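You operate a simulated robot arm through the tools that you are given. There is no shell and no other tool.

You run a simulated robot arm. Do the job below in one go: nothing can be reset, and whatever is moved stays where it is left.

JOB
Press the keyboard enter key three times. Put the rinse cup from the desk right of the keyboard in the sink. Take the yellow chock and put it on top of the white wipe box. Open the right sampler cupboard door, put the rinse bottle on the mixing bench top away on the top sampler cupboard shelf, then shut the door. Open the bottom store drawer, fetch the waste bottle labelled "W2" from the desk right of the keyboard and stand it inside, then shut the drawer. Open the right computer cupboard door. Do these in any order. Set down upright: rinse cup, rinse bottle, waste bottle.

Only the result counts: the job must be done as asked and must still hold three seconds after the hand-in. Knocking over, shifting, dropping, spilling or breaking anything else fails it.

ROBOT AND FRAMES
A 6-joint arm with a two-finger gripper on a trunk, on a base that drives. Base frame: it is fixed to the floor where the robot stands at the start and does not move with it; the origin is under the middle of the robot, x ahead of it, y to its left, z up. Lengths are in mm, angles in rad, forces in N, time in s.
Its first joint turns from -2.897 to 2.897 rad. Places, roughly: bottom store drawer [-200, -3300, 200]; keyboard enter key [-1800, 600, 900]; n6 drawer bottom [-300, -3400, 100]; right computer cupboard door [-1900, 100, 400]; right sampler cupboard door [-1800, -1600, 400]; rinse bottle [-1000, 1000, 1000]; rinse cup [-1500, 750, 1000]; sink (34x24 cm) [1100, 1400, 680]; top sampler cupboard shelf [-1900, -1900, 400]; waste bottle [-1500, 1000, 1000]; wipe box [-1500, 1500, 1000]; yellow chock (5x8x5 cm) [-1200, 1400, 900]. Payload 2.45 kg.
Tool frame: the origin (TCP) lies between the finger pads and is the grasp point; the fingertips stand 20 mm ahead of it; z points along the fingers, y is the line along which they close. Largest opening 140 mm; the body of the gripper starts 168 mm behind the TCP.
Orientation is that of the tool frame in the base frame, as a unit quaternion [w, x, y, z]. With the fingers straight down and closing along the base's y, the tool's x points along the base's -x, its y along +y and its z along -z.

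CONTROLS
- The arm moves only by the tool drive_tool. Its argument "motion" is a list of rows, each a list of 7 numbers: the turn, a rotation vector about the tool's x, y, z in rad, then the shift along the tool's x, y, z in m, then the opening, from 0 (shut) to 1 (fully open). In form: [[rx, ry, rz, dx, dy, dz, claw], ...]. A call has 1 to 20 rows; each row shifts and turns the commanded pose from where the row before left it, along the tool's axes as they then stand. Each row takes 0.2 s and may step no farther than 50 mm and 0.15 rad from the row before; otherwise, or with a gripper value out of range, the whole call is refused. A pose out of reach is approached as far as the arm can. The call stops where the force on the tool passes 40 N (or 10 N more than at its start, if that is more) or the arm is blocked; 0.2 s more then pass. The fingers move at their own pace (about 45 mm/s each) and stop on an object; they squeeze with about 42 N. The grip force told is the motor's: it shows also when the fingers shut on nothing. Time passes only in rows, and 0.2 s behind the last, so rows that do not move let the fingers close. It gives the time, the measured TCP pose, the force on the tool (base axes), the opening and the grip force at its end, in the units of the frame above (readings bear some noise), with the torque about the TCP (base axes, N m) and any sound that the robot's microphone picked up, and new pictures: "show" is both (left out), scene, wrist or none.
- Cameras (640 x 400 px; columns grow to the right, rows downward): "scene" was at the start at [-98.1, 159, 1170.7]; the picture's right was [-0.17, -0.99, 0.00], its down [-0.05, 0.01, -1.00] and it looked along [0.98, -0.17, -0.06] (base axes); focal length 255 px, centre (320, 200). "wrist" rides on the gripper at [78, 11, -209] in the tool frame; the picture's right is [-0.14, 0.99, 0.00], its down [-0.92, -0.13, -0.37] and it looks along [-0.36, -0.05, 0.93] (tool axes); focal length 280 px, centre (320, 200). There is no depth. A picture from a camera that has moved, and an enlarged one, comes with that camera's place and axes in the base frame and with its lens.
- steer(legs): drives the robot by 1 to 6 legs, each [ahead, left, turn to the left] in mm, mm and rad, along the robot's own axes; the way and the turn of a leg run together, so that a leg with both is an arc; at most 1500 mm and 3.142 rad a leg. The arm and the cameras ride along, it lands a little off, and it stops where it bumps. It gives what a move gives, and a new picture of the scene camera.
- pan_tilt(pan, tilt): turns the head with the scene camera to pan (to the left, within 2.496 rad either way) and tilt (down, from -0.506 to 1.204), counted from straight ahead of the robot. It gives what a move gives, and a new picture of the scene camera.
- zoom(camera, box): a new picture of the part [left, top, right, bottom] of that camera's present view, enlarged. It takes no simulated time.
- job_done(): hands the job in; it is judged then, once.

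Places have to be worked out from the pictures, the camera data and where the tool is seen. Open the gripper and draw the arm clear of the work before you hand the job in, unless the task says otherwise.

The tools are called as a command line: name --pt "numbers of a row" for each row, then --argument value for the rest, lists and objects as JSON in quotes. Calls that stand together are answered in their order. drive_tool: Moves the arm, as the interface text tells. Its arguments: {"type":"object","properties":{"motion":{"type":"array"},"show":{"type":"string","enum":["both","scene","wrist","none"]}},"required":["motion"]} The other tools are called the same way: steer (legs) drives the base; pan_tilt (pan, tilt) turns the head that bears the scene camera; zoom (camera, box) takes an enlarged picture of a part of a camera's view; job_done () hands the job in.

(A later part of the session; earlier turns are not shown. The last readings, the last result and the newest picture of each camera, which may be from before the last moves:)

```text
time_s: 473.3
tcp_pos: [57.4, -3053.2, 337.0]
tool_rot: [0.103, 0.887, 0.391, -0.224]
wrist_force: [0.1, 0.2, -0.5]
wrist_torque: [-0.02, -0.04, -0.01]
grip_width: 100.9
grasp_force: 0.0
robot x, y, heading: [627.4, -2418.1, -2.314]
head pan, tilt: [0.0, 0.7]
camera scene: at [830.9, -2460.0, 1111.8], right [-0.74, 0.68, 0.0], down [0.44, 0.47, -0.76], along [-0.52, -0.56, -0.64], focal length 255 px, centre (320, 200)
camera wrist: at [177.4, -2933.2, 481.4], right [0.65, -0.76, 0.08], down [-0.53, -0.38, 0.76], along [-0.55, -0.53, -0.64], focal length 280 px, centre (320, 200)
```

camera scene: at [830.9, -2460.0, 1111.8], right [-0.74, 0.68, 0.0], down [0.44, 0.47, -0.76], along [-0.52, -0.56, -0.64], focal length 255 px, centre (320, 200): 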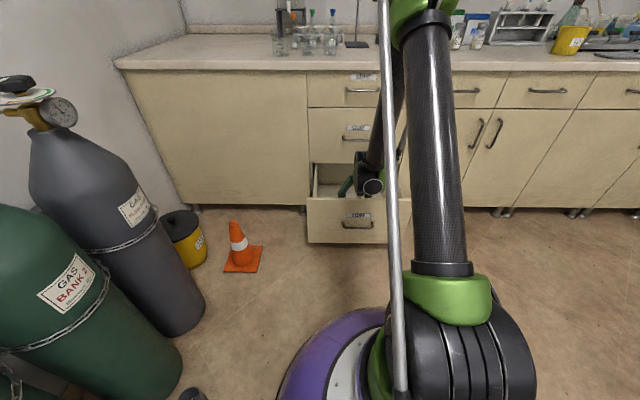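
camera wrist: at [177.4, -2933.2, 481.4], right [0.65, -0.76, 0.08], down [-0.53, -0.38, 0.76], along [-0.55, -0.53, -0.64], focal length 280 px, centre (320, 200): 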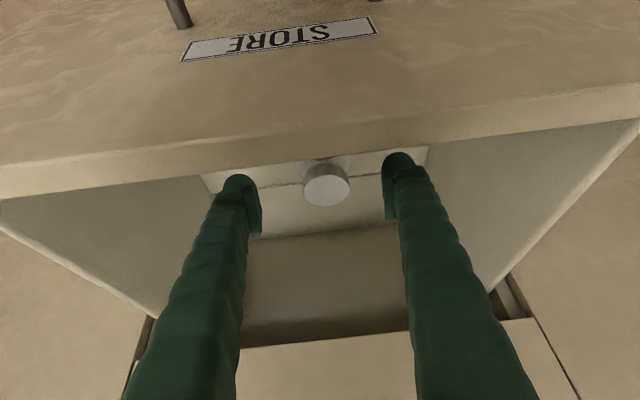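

The wrist camera would hit the front panel at the grip point, so I need more room: I will push the drawer a bit further open from inside. First I rise, straighten the tool, close the fingers and lower them behind the panel.

drive_tool --pt "0 0 0 -0.0192 0 -0.0351 0.72" --pt "0 0 0 -0.0192 0 -0.0351 0.72" --pt "0 0 0 -0.0192 0 -0.0351 0.6" --pt "0 0 0 -0.0192 0 -0.0351 0.4" --pt "0 0 0 -0.0192 0 -0.0351 0.2" --pt "0 0 0 -0.0192 0 -0.0351 0" --pt "0 0.125 0 0 0 0 0" --pt "0 0.125 0 0 0 0 0" --pt "0 0.125 0 0 0 0 0" --pt "0 0.125 0 0 0 0 0" --pt "0 0 0 0.025 0 0 0" --pt "0 0 0 0.025 0 0 0" --pt "0 0 0 0 0 0 0" --show "wrist"

```text
time_s: 476.1
tcp_pos: [90.3, -3013.1, 578.7]
tool_rot: [0.003, 0.915, 0.404, 0.004]
wrist_force: [-0.2, -0.9, 0.0]
wrist_torque: [0.02, -0.02, 0.03]
grip_width: 0.1
grasp_force: 29.6
robot x, y, heading: [629.2, -2418.2, -2.308]
head pan, tilt: [0.0, 0.7]
camera wrist: at [148.2, -2960.6, 786.7], right [0.64, -0.77, 0.01], down [-0.72, -0.59, 0.36], along [-0.28, -0.24, -0.93], focal length 280 px, centre (320, 200)
```

wrist: 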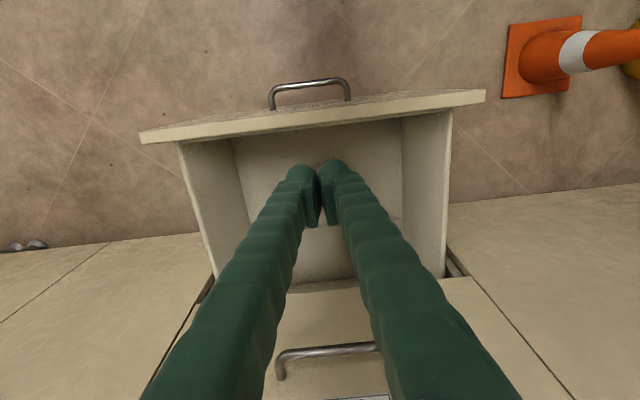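

The panel's inner face is ~36 mm behind the tips. I lower the closed fingers to z≈370 and push the panel outward about 55 mm.

drive_tool --pt "0 0 0 0 0 0.042 0" --pt "0 0 0 0 0 0.042 0" --pt "0 0 0 0 0 0.042 0" --pt "0 0 0 0 0 0.042 0" --pt "0 0 0 0 0 0.04 0" --pt "0 0 0 0.009 0 0 0" --pt "0 0 0 0.009 0 0 0" --pt "0 0 0 0.008 0 0 0" --pt "0 0 0 0.008 0 0 0" --pt "0 0 0 0.008 0 0 0" --pt "0 0 0 0.008 0 0 0" --pt "0 0 0 0.008 0 0 0" --pt "0 0 0 0.008 0 0 0" --pt "0 0 0 0.006 0 0 0" --pt "0 0 0 0.004 0 0 0" --pt "0 0 0 0 0 0 0" --show "wrist"

```text
time_s: 479.5
tcp_pos: [142.1, -2959.3, 370.3]
tool_rot: [0.004, 0.915, 0.404, 0.002]
wrist_force: [0.0, 0.3, 0.3]
wrist_torque: [-0.01, 0.01, -0.03]
grip_width: 0.1
grasp_force: 29.1
robot x, y, heading: [632.0, -2415.7, -2.311]
head pan, tilt: [0.0, 0.7]
camera wrist: at [200.2, -2906.4, 579.0], right [0.64, -0.77, 0.01], down [-0.72, -0.59, 0.36], along [-0.28, -0.24, -0.93], focal length 280 px, centre (320, 200)
```

wrist: 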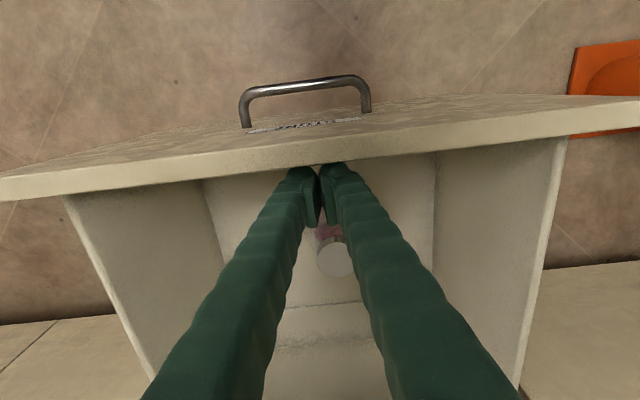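

The drawer moved out ~57 mm and W2 is still upright. I rise, open, and move above its cap again.

drive_tool --pt "0 0 0 -0.005 0 0 0" --pt "0 0 0 0 0 -0.035 0.2" --pt "0 0 0 0 0 -0.04 0.4" --pt "0 0 0 0 0 -0.04 0.57" --pt "0 0 0 0 0 -0.04 0.57" --pt "0 0 0 -0.04 0 0 0.57" --pt "0 0 0 -0.04 0 0 0.57" --pt "0 0 0 -0.04 0 0 0.57" --pt "0 0 0 0 0 0 0.57" --show "wrist"

```text
time_s: 481.5
tcp_pos: [58.3, -3051.6, 524.2]
tool_rot: [0.004, 0.915, 0.404, 0.002]
wrist_force: [0.0, 0.3, -0.8]
wrist_torque: [0.02, -0.01, 0.01]
grip_width: 79.5
grasp_force: 0.1
robot x, y, heading: [628.2, -2414.8, -2.314]
head pan, tilt: [0.0, 0.7]
camera wrist: at [115.9, -2999.7, 733.1], right [0.64, -0.77, 0.01], down [-0.72, -0.59, 0.36], along [-0.28, -0.24, -0.93], focal length 280 px, centre (320, 200)
```

wrist: 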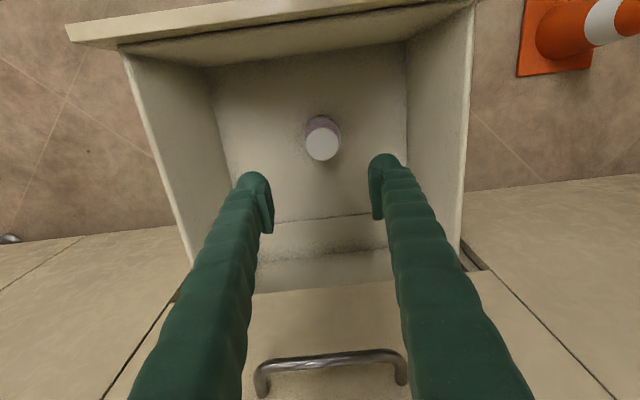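

W2's cap is 6 mm ahead and 4 mm left of the axis. I align and lower onto the cap again.

drive_tool --pt "0 0 0 -0.006 0.004 0 0.57" --pt "0 0 0 0 0 0.04 0.57" --pt "0 0 0 0 0 0.04 0.57" --pt "0 0 0 0 0 0.04 0.57" --pt "0 0 0 0 0 0 0.57" --show "wrist"

```text
time_s: 482.7
tcp_pos: [59.0, -3058.9, 403.8]
tool_rot: [0.004, 0.914, 0.405, 0.002]
wrist_force: [0.2, 1.0, 0.7]
wrist_torque: [0.02, -0.01, 0.0]
grip_width: 79.7
grasp_force: 0.0
robot x, y, heading: [628.0, -2421.0, -2.309]
head pan, tilt: [0.0, 0.7]
camera wrist: at [115.9, -3006.8, 612.8], right [0.64, -0.77, 0.01], down [-0.72, -0.59, 0.36], along [-0.28, -0.24, -0.93], focal length 280 px, centre (320, 200)
```

wrist: 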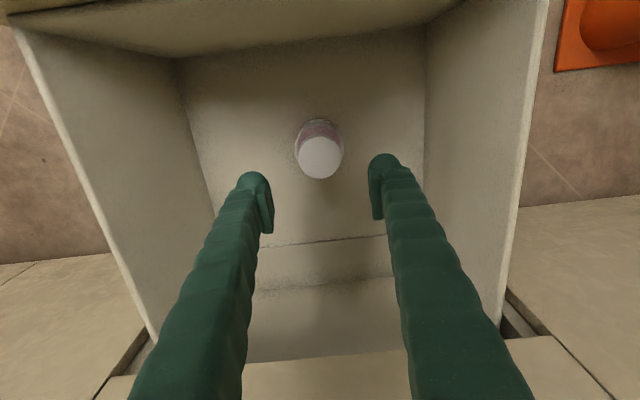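

Aligned. I descend to the cap and grip it.

drive_tool --pt "0 0 0 0 0 0.04 0.57" --pt "0 0 0 0 0 0.04 0.57" --pt "0 0 0 0 0 0.035 0.57" --pt "0 0 0 0 0 0.027 0.57" --pt "0 0 0 0 0 0 0.35" --pt "0 0 0 0 0 0 0.25" --pt "0 0 0 0 0 0 0.25" --pt "0 0 0 0 0 0 0.25" --pt "0 0 0 0 0 0 0.25" --pt "0 0 0 0 0 0 0.25" --show "wrist"

```text
time_s: 484.9
tcp_pos: [58.7, -3060.7, 262.7]
tool_rot: [0.003, 0.915, 0.404, 0.005]
wrist_force: [0.2, 0.5, -0.5]
wrist_torque: [0.04, -0.01, 0.04]
grip_width: 51.5
grasp_force: 42.2
robot x, y, heading: [627.8, -2412.1, -2.313]
head pan, tilt: [0.0, 0.7]
camera wrist: at [117.2, -3008.1, 471.8], right [0.64, -0.77, 0.01], down [-0.72, -0.59, 0.36], along [-0.28, -0.24, -0.93], focal length 280 px, centre (320, 200)
```

wrist: 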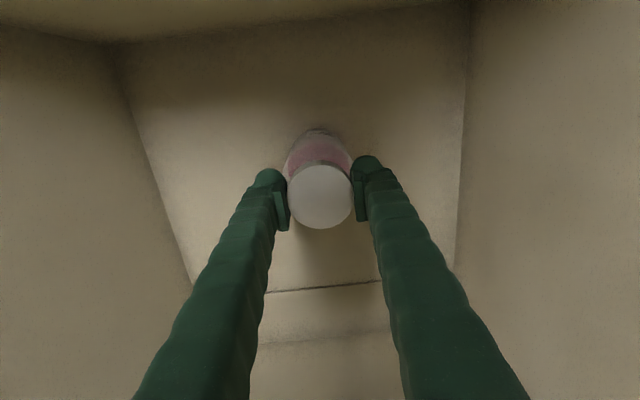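

I lift the bottle, carry it 78 mm toward the cabinet and lower it.

drive_tool --pt "0 0 0 0 0 -0.01 0.25" --pt "0 0 0 0 0 -0.015 0.25" --pt "0 0 0 -0.02 0 0 0.25" --pt "0 0 0 -0.03 0 0 0.25" --pt "0 0 0 -0.028 0 0 0.25" --pt "0 0 0 0 0 0.012 0.25" --pt "0 0 0 0 0 0.008 0.25" --pt "0 0 0 0 0 0.003 0.25" --pt "0 0 0 0 0 0 0.25" --show "none"

```text
time_s: 486.9
tcp_pos: [5.3, -3117.6, 263.5]
tool_rot: [0.003, 0.914, 0.405, 0.002]
wrist_force: [-0.1, -1.0, -4.1]
wrist_torque: [-0.01, 0.01, -0.02]
grip_width: 51.5
grasp_force: 42.3
robot x, y, heading: [628.8, -2415.8, -2.312]
head pan, tilt: [0.0, 0.7]
```

drive_tool --pt "0 0 0 0 0 0.0015 0.25" --pt "0 0 0 0 0 0.0015 0.25" --pt "0 0 0 0 0 0 0.25" --show "wrist"

```text
time_s: 487.7
tcp_pos: [5.5, -3116.3, 262.4]
tool_rot: [0.003, 0.914, 0.405, 0.002]
wrist_force: [-0.2, -0.2, 8.0]
wrist_torque: [-0.3, -0.14, -0.01]
grip_width: 51.4
grasp_force: 42.0
robot x, y, heading: [627.7, -2418.8, -2.315]
head pan, tilt: [0.0, 0.7]
camera wrist: at [63.8, -3063.8, 471.0], right [0.64, -0.77, 0.01], down [-0.72, -0.59, 0.37], along [-0.28, -0.24, -0.93], focal length 280 px, centre (320, 200)
```

wrist: 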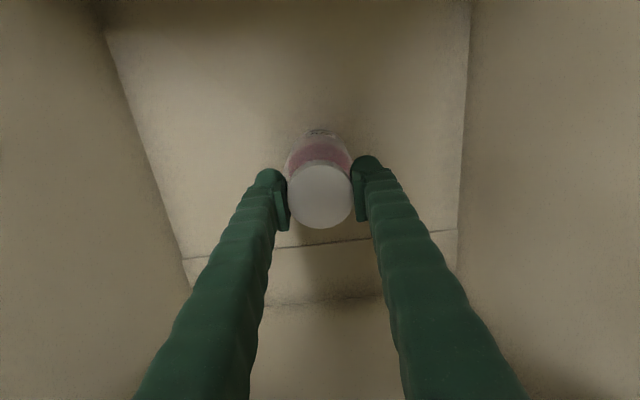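

The bottle is down; the edge is at a≈-2412 and the drawer's back wall at ≈-2518, so W2 should end up near a=-2464. I release, rise, and tilt the tool by 0.5 rad.

drive_tool --pt "0 0 0 0 0 0 0.45" --pt "0 0 0 0 0 0 0.55" --pt "0 0 0 0 0 0 0.7" --pt "0 0 0 0 0 0 0.7" --pt "0 0 0 0 0 -0.03 0.72" --pt "0 0 0 0 0 -0.04 0.72" --pt "0 0 0 0 0 -0.04 0.72" --pt "0 0 0 0 0 -0.04 0.72" --pt "0 0 0 0 0 -0.03 0.72" --pt "0 0 0 0.02 0 -0.03 0.72" --pt "0 -0.125 0 0.01 0 0 0.72" --pt "0 -0.125 0 0 0 0 0.72" --pt "0 -0.125 0 0 0 0 0.72" --pt "0 -0.125 0 0 0 0 0.72" --pt "0 0 0 0 0 0 0.72" --show "wrist"

```text
time_s: 490.9
tcp_pos: [24.6, -3092.6, 471.7]
tool_rot: [0.105, 0.887, 0.39, -0.224]
wrist_force: [-1.2, 0.0, -0.7]
wrist_torque: [0.01, 0.04, 0.01]
grip_width: 100.5
grasp_force: 0.0
robot x, y, heading: [626.5, -2417.1, -2.316]
head pan, tilt: [0.0, 0.7]
camera wrist: at [144.2, -2974.0, 617.5], right [0.65, -0.76, 0.08], down [-0.53, -0.38, 0.76], along [-0.55, -0.54, -0.64], focal length 280 px, centre (320, 200)
```

wrist: 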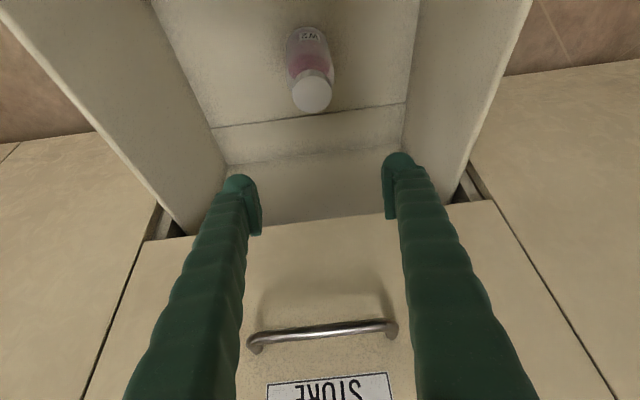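

W2 is upright at a≈-2284. I go to the approach point and then slide the open fingers along the tool axis around its body.

drive_tool --pt "0 0 0 0.0257 0 0.0241 0.72" --pt "0 0 0 0.0257 0 0.0241 0.72" --pt "0 0 0 0.0257 0 0.0241 0.72" --pt "0 0 0 0.0257 0 0.0241 0.72" --pt "0 0 0 0 0 0.035 0.72" --pt "0 0 0 0 0 0.035 0.72" --pt "0 0 0 0 0 0 0.72" --show "wrist"

```text
time_s: 492.5
tcp_pos: [31.0, -3088.1, 276.4]
tool_rot: [0.103, 0.887, 0.39, -0.223]
wrist_force: [-0.2, 0.3, -0.2]
wrist_torque: [0.0, -0.02, 0.01]
grip_width: 100.9
grasp_force: 0.1
robot x, y, heading: [628.2, -2415.3, -2.311]
head pan, tilt: [0.0, 0.7]
camera wrist: at [151.0, -2968.8, 422.0], right [0.65, -0.76, 0.08], down [-0.53, -0.38, 0.76], along [-0.55, -0.53, -0.64], focal length 280 px, centre (320, 200)
```

wrist: 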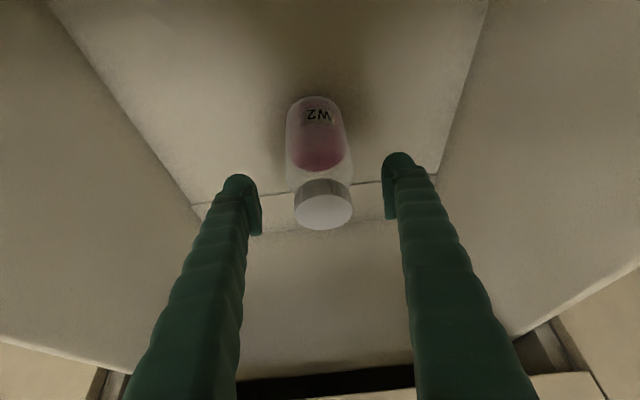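

W2 sits centred between the fingers. I advance the remaining 80 mm.

drive_tool --pt "0 0 0 0 0 0.03 0.72" --pt "0 0 0 0 0 0.03 0.72" --pt "0 0 0 0 0 0.018 0.72" --pt "0 0 0 0 0 0 0.72" --show "wrist"

```text
time_s: 493.5
tcp_pos: [7.3, -3115.4, 206.5]
tool_rot: [0.103, 0.887, 0.39, -0.225]
wrist_force: [0.1, 0.0, -0.4]
wrist_torque: [0.0, 0.0, -0.02]
grip_width: 100.9
grasp_force: 0.0
robot x, y, heading: [627.6, -2421.9, -2.31]
head pan, tilt: [0.0, 0.7]
camera wrist: at [126.9, -2996.4, 353.6], right [0.65, -0.76, 0.07], down [-0.53, -0.38, 0.76], along [-0.55, -0.53, -0.64], focal length 280 px, centre (320, 200)
```

wrist: 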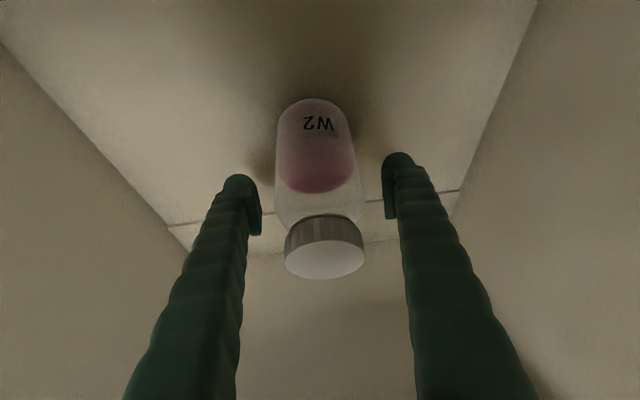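

The bottle axis is ~12 mm further ahead; I shift 10 mm ahead and close on the body.

drive_tool --pt "0 0 0 -0.0088 0 0.0048 0.72" --pt "0 0 0 0 0 0 0.5" --pt "0 0 0 0 0 0 0.4" --pt "0 0 0 0 0 0 0.4" --pt "0 0 0 0 0 0 0.4" --pt "0 0 0 0 0 0 0.4" --pt "0 0 0 0 0 0 0.4" --show "wrist"

```text
time_s: 495.1
tcp_pos: [1.4, -3122.6, 207.6]
tool_rot: [0.103, 0.887, 0.39, -0.224]
wrist_force: [-0.7, 0.6, 1.5]
wrist_torque: [-0.02, -0.04, -0.02]
grip_width: 73.3
grasp_force: 41.9
robot x, y, heading: [629.5, -2415.5, -2.311]
head pan, tilt: [0.0, 0.7]
camera wrist: at [121.1, -3003.3, 353.3], right [0.65, -0.76, 0.08], down [-0.53, -0.38, 0.76], along [-0.55, -0.54, -0.64], focal length 280 px, centre (320, 200)
```

wrist: 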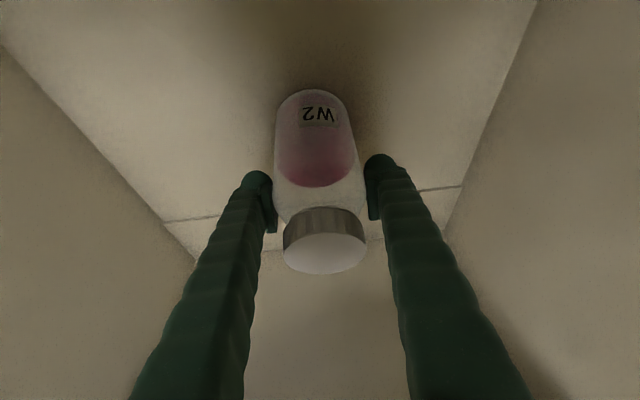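

W2 is held at its upper body (73 mm). I lift it 14 mm and carry it slowly ahead, watching for contact.

drive_tool --pt "0 0 0 -0.0034 0 -0.0061 0.4" --pt "0 0 0 -0.0034 0 -0.0062 0.4" --pt "0 0 0 -0.0132 0 0.0072 0.4" --pt "0 0 0 -0.0176 0 0.0096 0.4" --pt "0 0 0 -0.0176 0 0.0096 0.4" --pt "0 0 0 -0.0176 0 0.0096 0.4" --pt "0 0 0 0 0 0 0.4" --show "wrist"

```text
time_s: 496.7
tcp_pos: [-49.6, -3177.1, 221.4]
tool_rot: [0.103, 0.887, 0.39, -0.224]
wrist_force: [0.5, 0.6, -3.4]
wrist_torque: [-0.04, 0.05, 0.0]
grip_width: 73.0
grasp_force: 42.1
robot x, y, heading: [630.6, -2417.8, -2.313]
head pan, tilt: [0.0, 0.7]
camera wrist: at [69.3, -3058.6, 368.0], right [0.65, -0.76, 0.08], down [-0.53, -0.38, 0.76], along [-0.55, -0.53, -0.64], focal length 280 px, centre (320, 200)
```

wrist: 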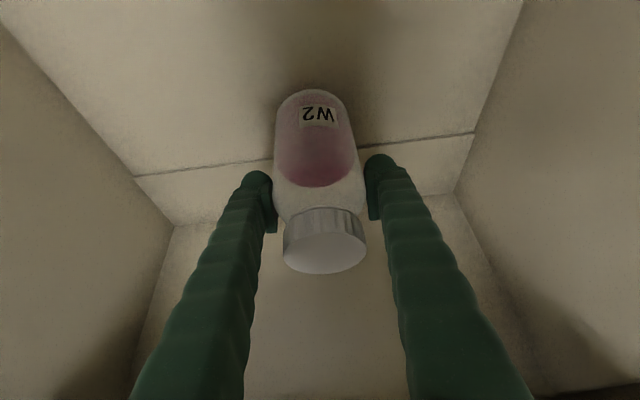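

No contact so far. I continue another 60 mm ahead.

drive_tool --pt "0 0 0 -0.0132 0 0.0072 0.4" --pt "0 0 0 -0.0132 0 0.0072 0.4" --pt "0 0 0 -0.0132 0 0.0072 0.4" --pt "0 0 0 -0.0132 0 0.0072 0.4" --pt "0 0 0 0 0 0 0.4" --show "both"

```text
time_s: 497.9
tcp_pos: [-90.7, -3222.3, 222.0]
tool_rot: [0.104, 0.887, 0.39, -0.224]
wrist_force: [0.1, -0.9, -4.0]
wrist_torque: [-0.03, 0.02, 0.01]
grip_width: 72.8
grasp_force: 41.8
robot x, y, heading: [628.8, -2419.1, -2.317]
head pan, tilt: [0.0, 0.7]
camera scene: at [830.7, -2460.2, 1111.9], right [-0.74, 0.68, 0.0], down [0.44, 0.47, -0.76], along [-0.52, -0.56, -0.64], focal length 255 px, centre (320, 200)
camera wrist: at [29.5, -3103.4, 368.3], right [0.65, -0.76, 0.07], down [-0.53, -0.38, 0.76], along [-0.55, -0.53, -0.64], focal length 280 px, centre (320, 200)
```

scene: 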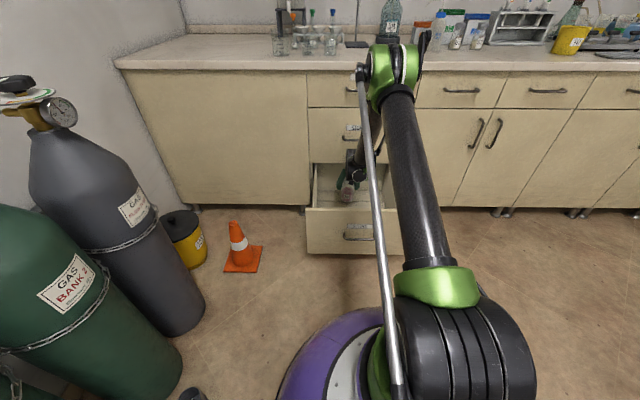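
wrist: 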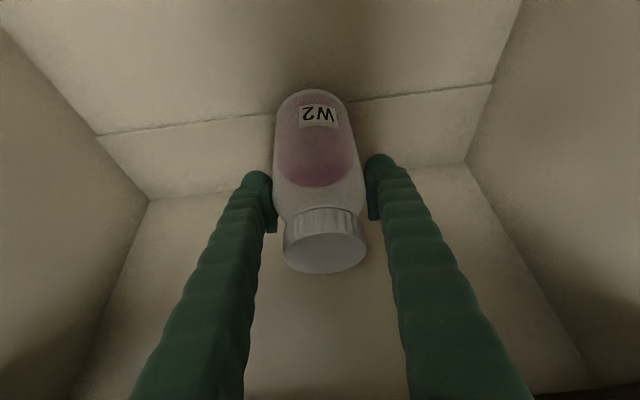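

The edge is at a≈-2419 and the back wall at ≈-2521, so the bottle centre should be near -2469: 37 mm more. I move there.

drive_tool --pt "0 0 0 -0.0114 0 0.0062 0.4" --pt "0 0 0 -0.0105 0 0.0058 0.4" --pt "0 0 0 -0.0105 0 0.0058 0.4" --pt "0 0 0 0 0 0 0.4" --show "wrist"

zoom --camera "wrist" --box '[200, 30, 440, 230]'

```text
time_s: 498.4
tcp_pos: [-99.4, -3232.4, 220.4]
tool_rot: [0.102, 0.888, 0.39, -0.222]
wrist_force: [5.2, 6.3, -2.2]
wrist_torque: [-1.11, 1.0, -0.14]
grip_width: 72.8
grasp_force: 42.1
robot x, y, heading: [629.7, -2418.5, -2.311]
head pan, tilt: [0.0, 0.7]
stopped in row 2: the force on the tool passed its limit at 60 N (the readings are from after the stop); the commanded pose is now the measured one
camera wrist: at [20.4, -3113.6, 367.2], right [0.65, -0.76, 0.07], down [-0.53, -0.38, 0.76], along [-0.55, -0.53, -0.65], focal length 280 px, centre (320, 200)
```

wrist: 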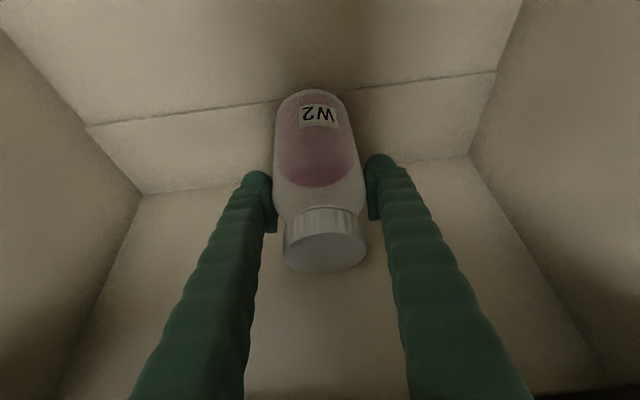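

```text
2.00 times, centred on (320, 130) of wrist
camera zoom: at [20.4, -3113.6, 367.2], right [0.65, -0.76, 0.07], down [-0.53, -0.38, 0.76], along [-0.55, -0.53, -0.65], focal length 561 px, centre (320, 340)
```

zoom: 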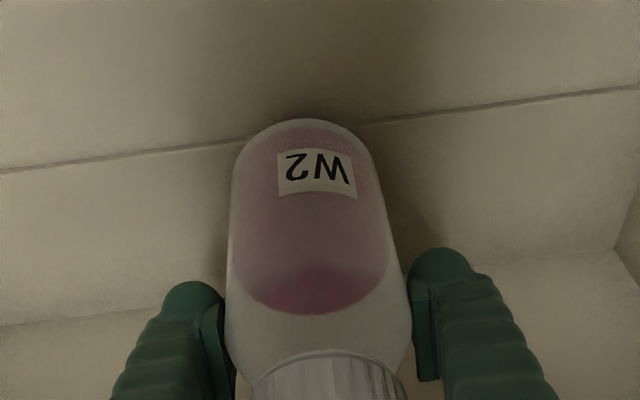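

The gripper's body touched the middle drawer's lower edge (contact ~180 mm up the tool). I need a flatter tool. I take the bottle back 75 mm, set it on the drawer floor and re-grip with more tilt.

drive_tool --pt "0 0 0 0.0132 0 -0.0072 0.4" --pt "0 0 0 0.0176 0 -0.0096 0.4" --pt "0 0 0 0.0176 0 -0.0096 0.4" --pt "0 0 0 0.0176 0 -0.0096 0.4" --pt "0 0 0 0.0048 0 0.0088 0.4" --pt "0 0 0 0 0 0 0.4" --show "none"

```text
time_s: 499.8
tcp_pos: [-48.9, -3177.3, 209.8]
tool_rot: [0.102, 0.888, 0.39, -0.222]
wrist_force: [0.0, -0.6, -3.5]
wrist_torque: [-0.01, 0.01, 0.03]
grip_width: 73.0
grasp_force: 42.2
robot x, y, heading: [629.3, -2419.2, -2.312]
head pan, tilt: [0.0, 0.7]
```

drive_tool --pt "0 0 0 0.0007 0 0.0013 0.4" --pt "0 0 0 0.0007 0 0.0013 0.4" --pt "0 0 0 0 0 0 0.4" --show "none"

```text
time_s: 500.6
tcp_pos: [-48.4, -3176.8, 208.3]
tool_rot: [0.103, 0.888, 0.39, -0.222]
wrist_force: [-0.4, 0.5, -0.4]
wrist_torque: [-0.1, 0.05, -0.02]
grip_width: 73.0
grasp_force: 42.4
robot x, y, heading: [630.6, -2418.5, -2.311]
head pan, tilt: [0.0, 0.7]
```

Contact is starting (weight offloaded). One more millimetre, then I release and back out along the tool axis.

drive_tool --pt "0 0 0 0.0006 0 0.0011 0.4" --pt "0 0 0 0 0 0 0.54" --pt "0 0 0 0 0 0 0.6" --pt "0 0 0 0 0 0 0.68" --pt "0 0 0 0 0 0 0.72" --pt "0 0 0 0 0 0 0.72" --pt "0 0 0 0 0 -0.03 0.72" --pt "0 0 0 0 0 -0.04 0.72" --pt "0 0 0 0 0 -0.04 0.72" --pt "0 0 0 0 0 -0.04 0.72" --pt "0 0 0 0 0 0 0.72" --show "wrist"

```text
time_s: 503.0
tcp_pos: [-1.6, -3123.9, 340.4]
tool_rot: [0.103, 0.887, 0.391, -0.223]
wrist_force: [-0.6, 0.1, -0.3]
wrist_torque: [0.01, 0.01, 0.02]
grip_width: 100.9
grasp_force: 0.1
robot x, y, heading: [627.6, -2420.7, -2.31]
head pan, tilt: [0.0, 0.7]
camera wrist: at [117.5, -3005.3, 486.8], right [0.65, -0.76, 0.08], down [-0.53, -0.38, 0.76], along [-0.55, -0.53, -0.65], focal length 280 px, centre (320, 200)
```

wrist: 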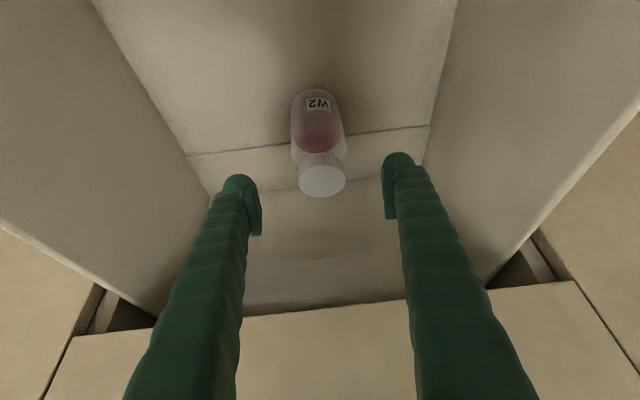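

W2 stands upright at a≈-2368. I tilt the tool further (to ~0.65 rad) and approach along the new axis.

drive_tool --pt "0 -0.15 0 0 0 0 0.72" --pt "0 0 0 0.029 0 0.0068 0.72" --pt "0 0 0 0 0 0.035 0.72" --pt "0 0 0 0 0 0.035 0.72" --pt "0 0 0 0 0 0 0.72" --show "wrist"

```text
time_s: 504.2
tcp_pos: [-16.9, -3140.1, 260.3]
tool_rot: [0.131, 0.869, 0.381, -0.288]
wrist_force: [-0.9, -0.3, -0.8]
wrist_torque: [-0.02, 0.03, -0.04]
grip_width: 101.1
grasp_force: 0.0
robot x, y, heading: [629.7, -2417.6, -2.312]
head pan, tilt: [0.0, 0.7]
camera wrist: at [115.9, -3007.1, 378.9], right [0.66, -0.75, 0.09], down [-0.45, -0.29, 0.85], along [-0.61, -0.6, -0.52], focal length 280 px, centre (320, 200)
```

wrist: 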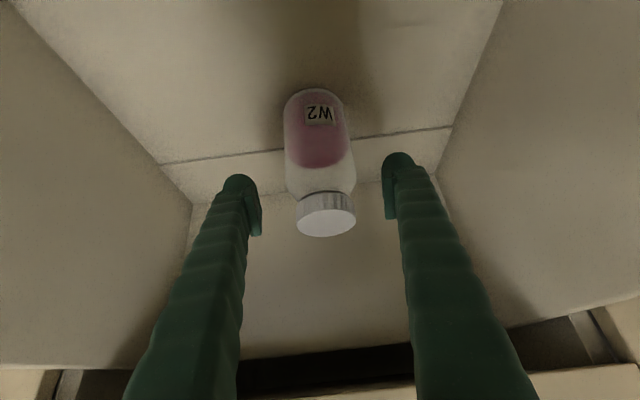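

Centred. I advance 80 mm to the grip point and close.

drive_tool --pt "0 0 0 0 0 0.03 0.72" --pt "0 0 0 0 0 0.03 0.72" --pt "0 0 0 0 0 0.02 0.72" --pt "0 0 0 0 0 0 0.72" --show "wrist"

```text
time_s: 505.2
tcp_pos: [-49.1, -3178.0, 195.2]
tool_rot: [0.133, 0.868, 0.383, -0.288]
wrist_force: [-0.1, 0.6, 0.1]
wrist_torque: [0.0, 0.01, 0.0]
grip_width: 100.8
grasp_force: 0.1
robot x, y, heading: [629.7, -2420.3, -2.314]
head pan, tilt: [0.0, 0.7]
camera wrist: at [84.9, -3045.0, 314.3], right [0.66, -0.75, 0.09], down [-0.45, -0.29, 0.85], along [-0.61, -0.6, -0.52], focal length 280 px, centre (320, 200)
```

wrist: 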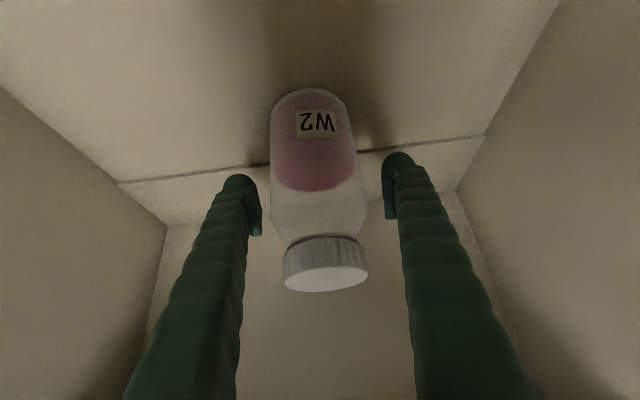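

The body is at the TCP. I close on it.

drive_tool --pt "0 0 0 -0.004 0 0.003 0.6" --pt "0 0 0 0 0 0 0.45" --pt "0 0 0 0 0 0 0.4" --pt "0 0 0 0 0 0 0.4" --pt "0 0 0 0 0 0 0.4" --pt "0 0 0 0 0 0 0.4" --pt "0 0 0 0 0 0 0.4" --show "none"

```text
time_s: 506.8
tcp_pos: [-51.1, -3180.9, 193.6]
tool_rot: [0.132, 0.868, 0.382, -0.288]
wrist_force: [-0.7, 0.3, -0.1]
wrist_torque: [-0.01, 0.0, 0.02]
grip_width: 75.4
grasp_force: 41.1
robot x, y, heading: [630.6, -2418.4, -2.315]
head pan, tilt: [0.0, 0.7]
```

W2 gripped again (75 mm). I lift 13 mm and move ahead over the edge.

drive_tool --pt "0 0 0 -0.0039 0 -0.0052 0.4" --pt "0 0 0 -0.0039 0 -0.0052 0.4" --pt "0 0 0 -0.0128 0 0.0096 0.4" --pt "0 0 0 -0.0128 0 0.0096 0.4" --pt "0 0 0 -0.0128 0 0.0096 0.4" --pt "0 0 0 -0.0128 0 0.0096 0.4" --pt "0 0 0 0 0 0 0.4" --show "wrist"

```text
time_s: 508.4
tcp_pos: [-95.5, -3226.9, 208.9]
tool_rot: [0.132, 0.868, 0.382, -0.287]
wrist_force: [-0.2, 0.6, -2.9]
wrist_torque: [-0.05, 0.02, 0.02]
grip_width: 75.0
grasp_force: 42.3
robot x, y, heading: [629.2, -2417.4, -2.313]
head pan, tilt: [0.0, 0.7]
camera wrist: at [37.2, -3095.1, 328.6], right [0.66, -0.75, 0.09], down [-0.45, -0.29, 0.85], along [-0.61, -0.6, -0.52], focal length 280 px, centre (320, 200)
```

wrist: 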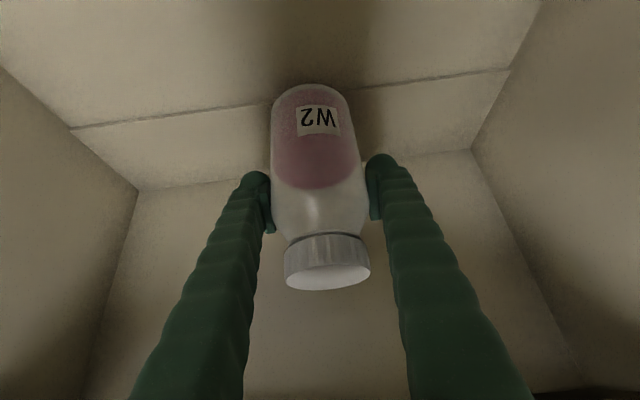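

Past the former blocking point so far without force. I continue 33 mm.

drive_tool --pt "0 0 0 -0.0088 0 0.0066 0.4" --pt "0 0 0 -0.0088 0 0.0066 0.4" --pt "0 0 0 -0.0088 0 0.0066 0.4" --pt "0 0 0 0 0 0 0.4" --show "wrist"

zoom --camera "wrist" --box '[200, 30, 440, 230]'

```text
time_s: 509.4
tcp_pos: [-116.3, -3252.9, 207.8]
tool_rot: [0.132, 0.868, 0.381, -0.288]
wrist_force: [0.2, -0.3, -4.1]
wrist_torque: [-0.02, 0.01, 0.01]
grip_width: 75.4
grasp_force: 42.1
robot x, y, heading: [629.3, -2416.2, -2.312]
head pan, tilt: [0.0, 0.7]
camera wrist: at [16.3, -3119.7, 328.5], right [0.66, -0.75, 0.09], down [-0.45, -0.29, 0.85], along [-0.61, -0.6, -0.52], focal length 280 px, centre (320, 200)
```

wrist: 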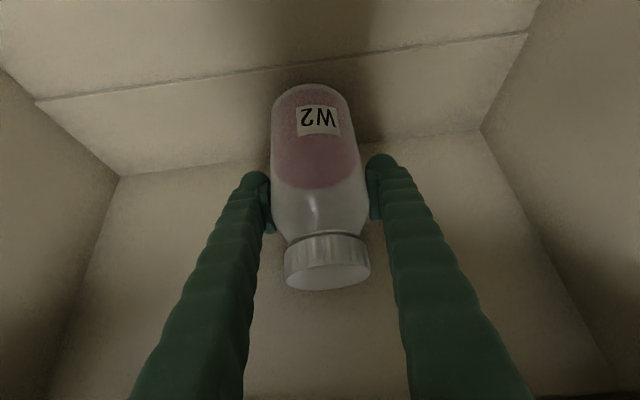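

```text
2.00 times, centred on (320, 130) of wrist
camera zoom: at [16.3, -3119.7, 328.5], right [0.66, -0.75, 0.09], down [-0.45, -0.29, 0.85], along [-0.61, -0.6, -0.52], focal length 561 px, centre (320, 340)
```

zoom: 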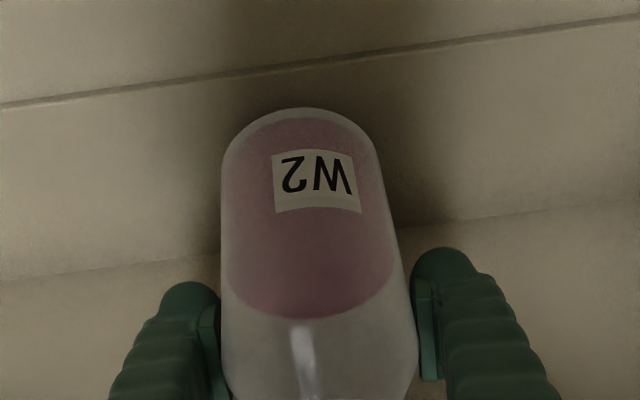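

The bottle's foot is now ~14 mm beyond the edge with ~20 mm to the back wall. I lower it onto the board.

drive_tool --pt "0 0 0 0.0018 0 0.0024 0.4" --pt "0 0 0 0.0012 0 0.0016 0.4" --pt "0 0 0 0 0 0 0.4" --show "none"

```text
time_s: 510.2
tcp_pos: [-117.4, -3252.4, 203.9]
tool_rot: [0.133, 0.868, 0.382, -0.288]
wrist_force: [-0.2, 0.0, -3.3]
wrist_torque: [-0.03, 0.01, -0.01]
grip_width: 75.2
grasp_force: 41.3
robot x, y, heading: [627.5, -2419.1, -2.315]
head pan, tilt: [0.0, 0.7]
```

drive_tool --pt "0 0 0 0.0009 0 0.0012 0.4" --pt "0 0 0 0.0006 0 0.0008 0.4" --pt "0 0 0 0 0 0 0.4" --show "none"

```text
time_s: 511.0
tcp_pos: [-117.3, -3252.8, 202.4]
tool_rot: [0.132, 0.868, 0.381, -0.288]
wrist_force: [-0.5, -0.9, -3.4]
wrist_torque: [-0.02, 0.04, -0.01]
grip_width: 75.1
grasp_force: 42.0
robot x, y, heading: [635.5, -2417.6, -2.31]
head pan, tilt: [0.0, 0.7]
```

drive_tool --pt "0 0 0 0.0009 0 0.0012 0.4" --pt "0 0 0 0.0006 0 0.0008 0.4" --pt "0 0 0 0 0 0 0.4" --show "none"

```text
time_s: 511.8
tcp_pos: [-116.8, -3252.9, 200.4]
tool_rot: [0.132, 0.868, 0.381, -0.289]
wrist_force: [1.0, 0.5, 5.1]
wrist_torque: [-0.11, -0.33, 0.0]
grip_width: 75.1
grasp_force: 41.6
robot x, y, heading: [625.6, -2419.0, -2.311]
head pan, tilt: [0.0, 0.7]
```

Contact — the bottle stands on the board (about 7 mm above the drawer floor). I release and back out along the tool axis.

drive_tool --pt "0 0 0 0.0003 0 0.0004 0.4" --pt "0 0 0 0 0 0 0.55" --pt "0 0 0 0 0 0 0.6" --pt "0 0 0 0 0 0 0.65" --pt "0 0 0 0 0 0 0.68" --pt "0 0 0 0 0 0 0.68" --pt "0 0 0 0 0 -0.02 0.68" --pt "0 0 0 0 0 -0.03 0.68" --pt "0 0 0 0 0 -0.03 0.68" --pt "0 0 0 0 0 -0.03 0.68" --pt "0 0 0 0 0 0 0.68" --show "wrist"

```text
time_s: 514.2
tcp_pos: [-73.2, -3201.5, 287.4]
tool_rot: [0.132, 0.869, 0.381, -0.288]
wrist_force: [0.2, -0.5, -0.6]
wrist_torque: [-0.03, 0.01, 0.01]
grip_width: 95.2
grasp_force: 0.0
robot x, y, heading: [628.5, -2417.5, -2.312]
head pan, tilt: [0.0, 0.7]
camera wrist: at [60.3, -3068.2, 407.7], right [0.66, -0.75, 0.09], down [-0.45, -0.29, 0.85], along [-0.61, -0.6, -0.52], focal length 280 px, centre (320, 200)
```

wrist: 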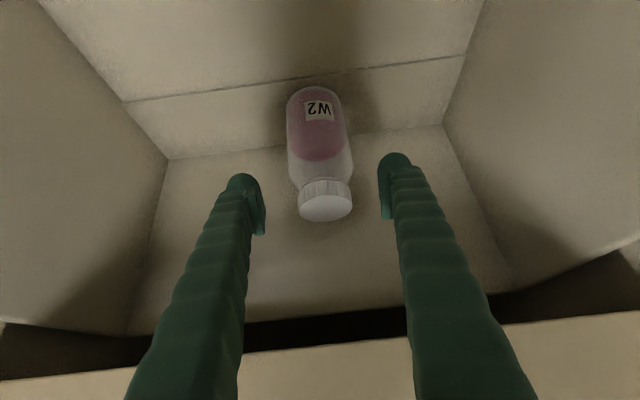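

W2 stands upright beyond the edge. I withdraw the gripper further along its axis.

drive_tool --pt "0 0 0 0 0 -0.04 0.68" --pt "0 0 0 0 0 -0.04 0.68" --pt "0 0 0 0 0 -0.04 0.68" --pt "0 0 0 0 0 -0.04 0.6" --pt "0 0 0 0 0 -0.04 0.4" --pt "0 0 0 0 0 -0.04 0.2" --pt "0 0 0 0 0 -0.04 0" --pt "0 0 0 0 0 -0.02 0" --pt "0 0 0 0 0 0 0" --show "both"

```text
time_s: 516.2
tcp_pos: [45.6, -3067.8, 528.7]
tool_rot: [0.132, 0.868, 0.381, -0.288]
wrist_force: [0.4, 0.3, -0.1]
wrist_torque: [-0.01, -0.01, 0.01]
grip_width: 0.1
grasp_force: 16.1
robot x, y, heading: [633.1, -2415.3, -2.312]
head pan, tilt: [0.0, 0.7]
camera scene: at [831.0, -2459.9, 1111.8], right [-0.74, 0.68, 0.0], down [0.44, 0.47, -0.76], along [-0.52, -0.56, -0.64], focal length 255 px, centre (320, 200)
camera wrist: at [180.0, -2935.3, 648.6], right [0.66, -0.75, 0.09], down [-0.45, -0.29, 0.85], along [-0.61, -0.6, -0.52], focal length 280 px, centre (320, 200)
```

scene: 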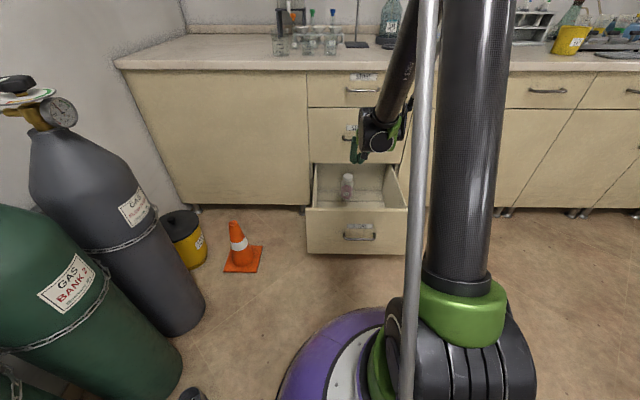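
wrist: 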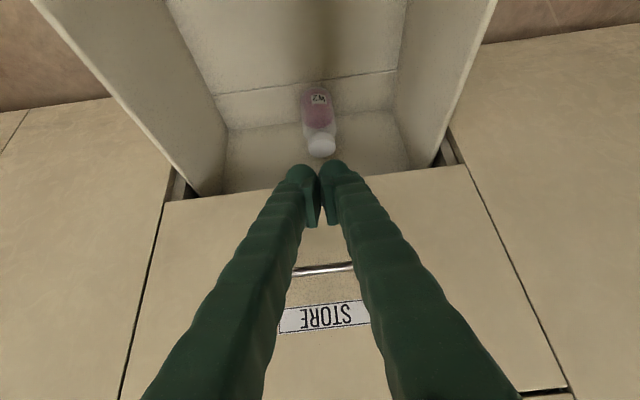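

W2 is visible standing in the drawer. Now I go in front of the panel to push the drawer shut: base back 165 mm, less tilt, and lower in front of it.

steer --legs '[[-170, 0, 0]]'

drive_tool --pt "0 0.1 0 0 0 0 0" --pt "0 0.095 0 0 0 0 0" --pt "0 0 0 0.036 0 -0.0174 0" --pt "0 0 0 0.036 0 -0.0174 0" --pt "0 0 0 0 0 0 0" --show "wrist"

```text
time_s: 517.6
tcp_pos: [161.1, -2937.8, 528.7]
tool_rot: [0.131, 0.869, 0.379, -0.289]
wrist_force: [0.3, -0.2, -1.5]
wrist_torque: [0.0, 0.01, 0.0]
grip_width: 0.0
grasp_force: 29.1
robot x, y, heading: [746.4, -2290.3, -2.316]
head pan, tilt: [0.0, 0.7]
camera scene: at [948.9, -2332.8, 1111.8], right [-0.73, 0.68, 0.0], down [0.44, 0.47, -0.76], along [-0.52, -0.56, -0.64], focal length 255 px, centre (320, 200)
```

scene: 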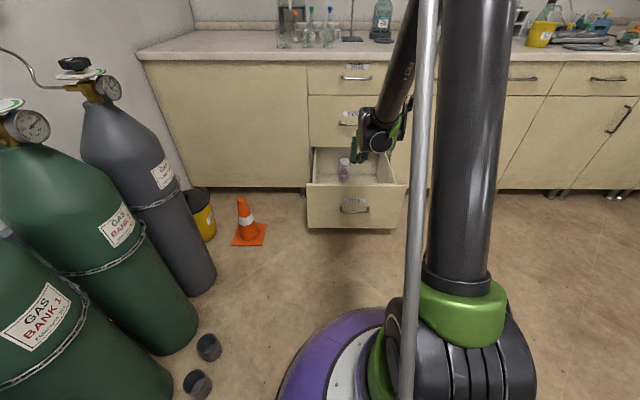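

```text
time_s: 518.9
tcp_pos: [214.2, -2878.5, 529.4]
tool_rot: [0.094, 0.893, 0.39, -0.203]
wrist_force: [0.2, 0.1, -0.1]
wrist_torque: [-0.04, -0.06, -0.01]
grip_width: 0.0
grasp_force: 29.9
robot x, y, heading: [748.7, -2290.4, -2.314]
head pan, tilt: [0.0, 0.7]
camera wrist: at [330.0, -2765.9, 682.9], right [0.64, -0.76, 0.07], down [-0.55, -0.4, 0.73], along [-0.53, -0.51, -0.68], focal length 280 px, centre (320, 200)
```

wrist: 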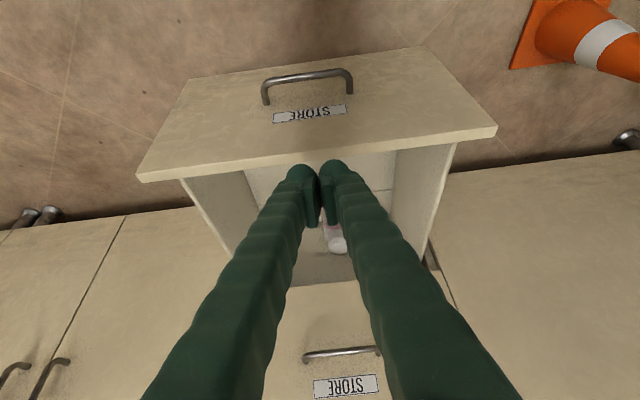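

The tips are ~46 mm in front of the panel. I lower to z≈385 and start pushing.

drive_tool --pt "0 0 0 0.0157 0 0.0324 0" --pt "0 0 0 0.0157 0 0.0324 0" --pt "0 0 0 0.0157 0 0.0324 0" --pt "0 0 0 0.0157 0 0.0324 0" --pt "0 0 0 -0.0108 0 0.0052 0" --pt "0 0 0 -0.0108 0 0.0052 0" --pt "0 0 0 -0.009 0 0.0044 0" --pt "0 0 0 -0.009 0 0.0044 0" --pt "0 0 0 -0.009 0 0.0044 0" --pt "0 0 0 -0.009 0 0.0044 0" --pt "0 0 0 -0.0108 0 0.0052 0" --pt "0 0 0 -0.0108 0 0.0052 0" --pt "0 0 0 -0.0108 0 0.0052 0" --pt "0 0 0 -0.0108 0 0.0052 0" --pt "0 0 0 -0.0108 0 0.0052 0" --pt "0 0 0 -0.0108 0 0.0052 0" --pt "0 0 0 -0.0108 0 0.0052 0" --pt "0 0 0 -0.0108 0 0.0052 0" --pt "0 0 0 0 0 0 0" --show "both"

```text
time_s: 522.9
tcp_pos: [108.0, -2996.7, 383.0]
tool_rot: [0.093, 0.893, 0.391, -0.203]
wrist_force: [1.0, 0.1, 0.3]
wrist_torque: [-0.01, 0.01, 0.0]
grip_width: 0.0
grasp_force: 29.3
robot x, y, heading: [751.5, -2291.7, -2.315]
head pan, tilt: [0.0, 0.7]
camera scene: at [948.9, -2332.8, 1111.9], right [-0.73, 0.68, 0.0], down [0.44, 0.47, -0.76], along [-0.52, -0.56, -0.64], focal length 255 px, centre (320, 200)
camera wrist: at [224.2, -2883.2, 538.5], right [0.64, -0.76, 0.07], down [-0.55, -0.4, 0.73], along [-0.53, -0.51, -0.68], focal length 280 px, centre (320, 200)
```

scene: 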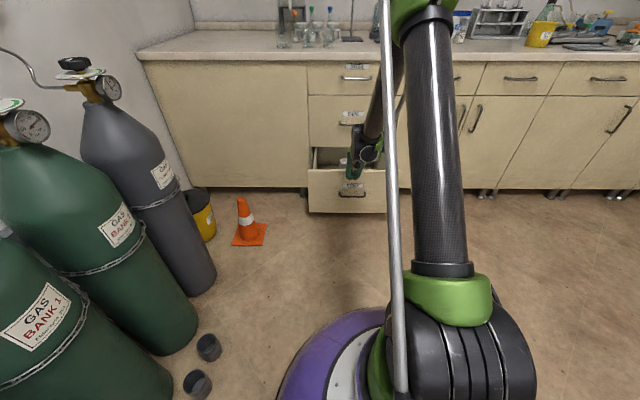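
wrist: 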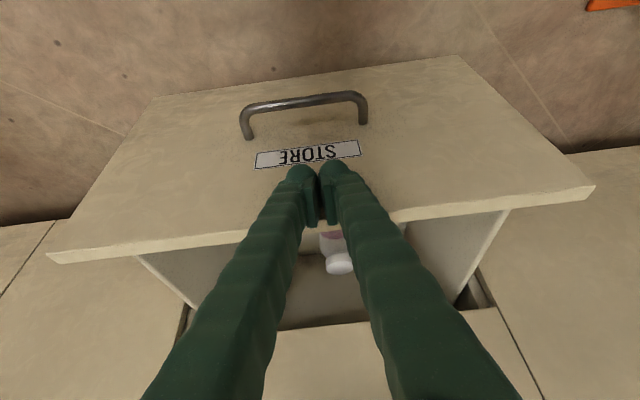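

The drawer is moving in and W2 stays upright on the board. I push on using the base for 120 mm.

steer --legs '[[120, 0, 0]]'

drive_tool --pt "0 0 0 -0.009 0 0.0044 0" --pt "0 0 0 -0.009 0 0.0044 0" --pt "0 0 0 -0.009 0 0.0044 0" --pt "0 0 0 -0.009 0 0.0044 0" --pt "0 0 0 0 0 0 0" --show "wrist"

```text
time_s: 524.1
tcp_pos: [28.0, -3083.3, 383.7]
tool_rot: [0.094, 0.893, 0.39, -0.203]
wrist_force: [0.5, -0.6, 0.6]
wrist_torque: [0.03, 0.01, -0.02]
grip_width: 0.0
grasp_force: 29.2
robot x, y, heading: [666.7, -2374.8, -2.32]
head pan, tilt: [0.0, 0.7]
camera scene: at [868.2, -2419.9, 1111.9], right [-0.73, 0.68, 0.0], down [0.44, 0.47, -0.76], along [-0.52, -0.56, -0.64], focal length 255 px, centre (320, 200)
```

scene: 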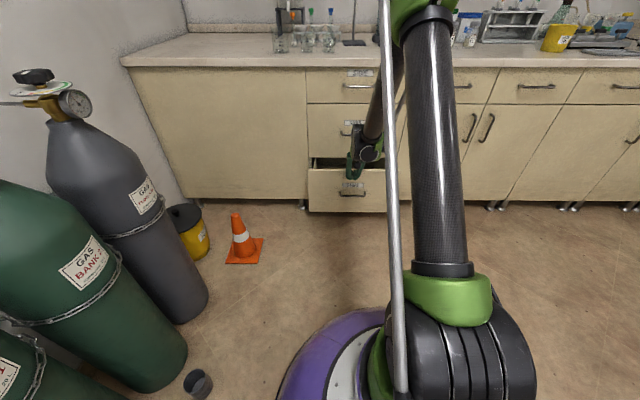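

```text
time_s: 525.3
tcp_pos: [2.5, -3112.4, 383.5]
tool_rot: [0.094, 0.893, 0.39, -0.203]
wrist_force: [-0.5, -0.2, -0.6]
wrist_torque: [0.0, 0.0, -0.04]
grip_width: 0.2
grasp_force: 29.2
robot x, y, heading: [665.8, -2378.2, -2.316]
head pan, tilt: [0.0, 0.7]
camera wrist: at [117.2, -2999.5, 538.6], right [0.64, -0.76, 0.07], down [-0.55, -0.4, 0.73], along [-0.53, -0.51, -0.68], focal length 280 px, centre (320, 200)
```

wrist: 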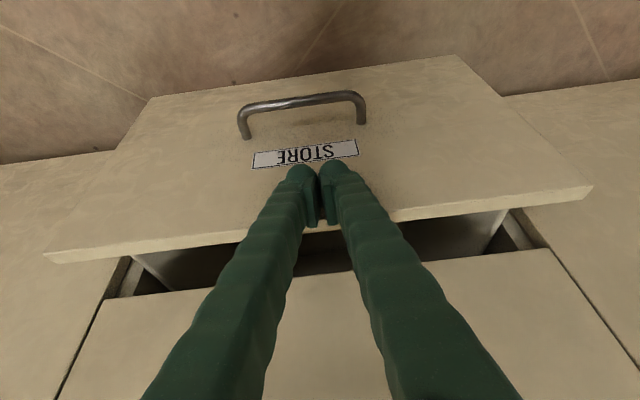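

Now at the place where it was stuck before. I continue slowly.

drive_tool --pt "0 0 0 -0.0072 0 0.0035 0" --pt "0 0 0 -0.0072 0 0.0035 0" --pt "0 0 0 -0.0072 0 0.0035 0" --pt "0 0 0 -0.0072 0 0.0035 0" --pt "0 0 0 -0.0072 0 0.0035 0" --pt "0 0 0 0 0 0 0" --show "wrist"

```text
time_s: 526.7
tcp_pos: [-25.7, -3142.3, 384.4]
tool_rot: [0.093, 0.893, 0.39, -0.203]
wrist_force: [-0.6, -0.5, -0.4]
wrist_torque: [-0.01, -0.02, 0.0]
grip_width: 0.0
grasp_force: 29.1
robot x, y, heading: [666.4, -2378.6, -2.319]
head pan, tilt: [0.0, 0.7]
camera wrist: at [89.7, -3028.8, 537.9], right [0.64, -0.76, 0.07], down [-0.55, -0.4, 0.73], along [-0.53, -0.51, -0.68], focal length 280 px, centre (320, 200)
```

wrist: 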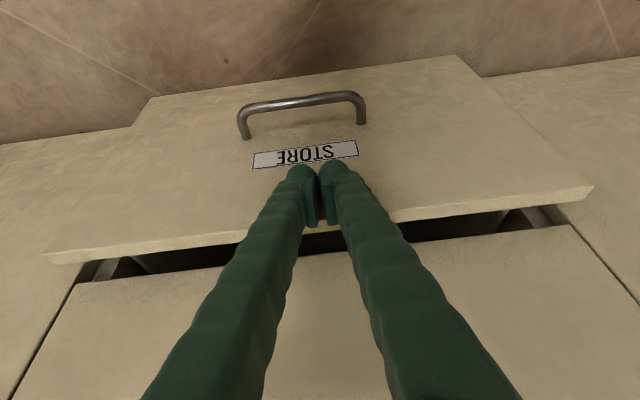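

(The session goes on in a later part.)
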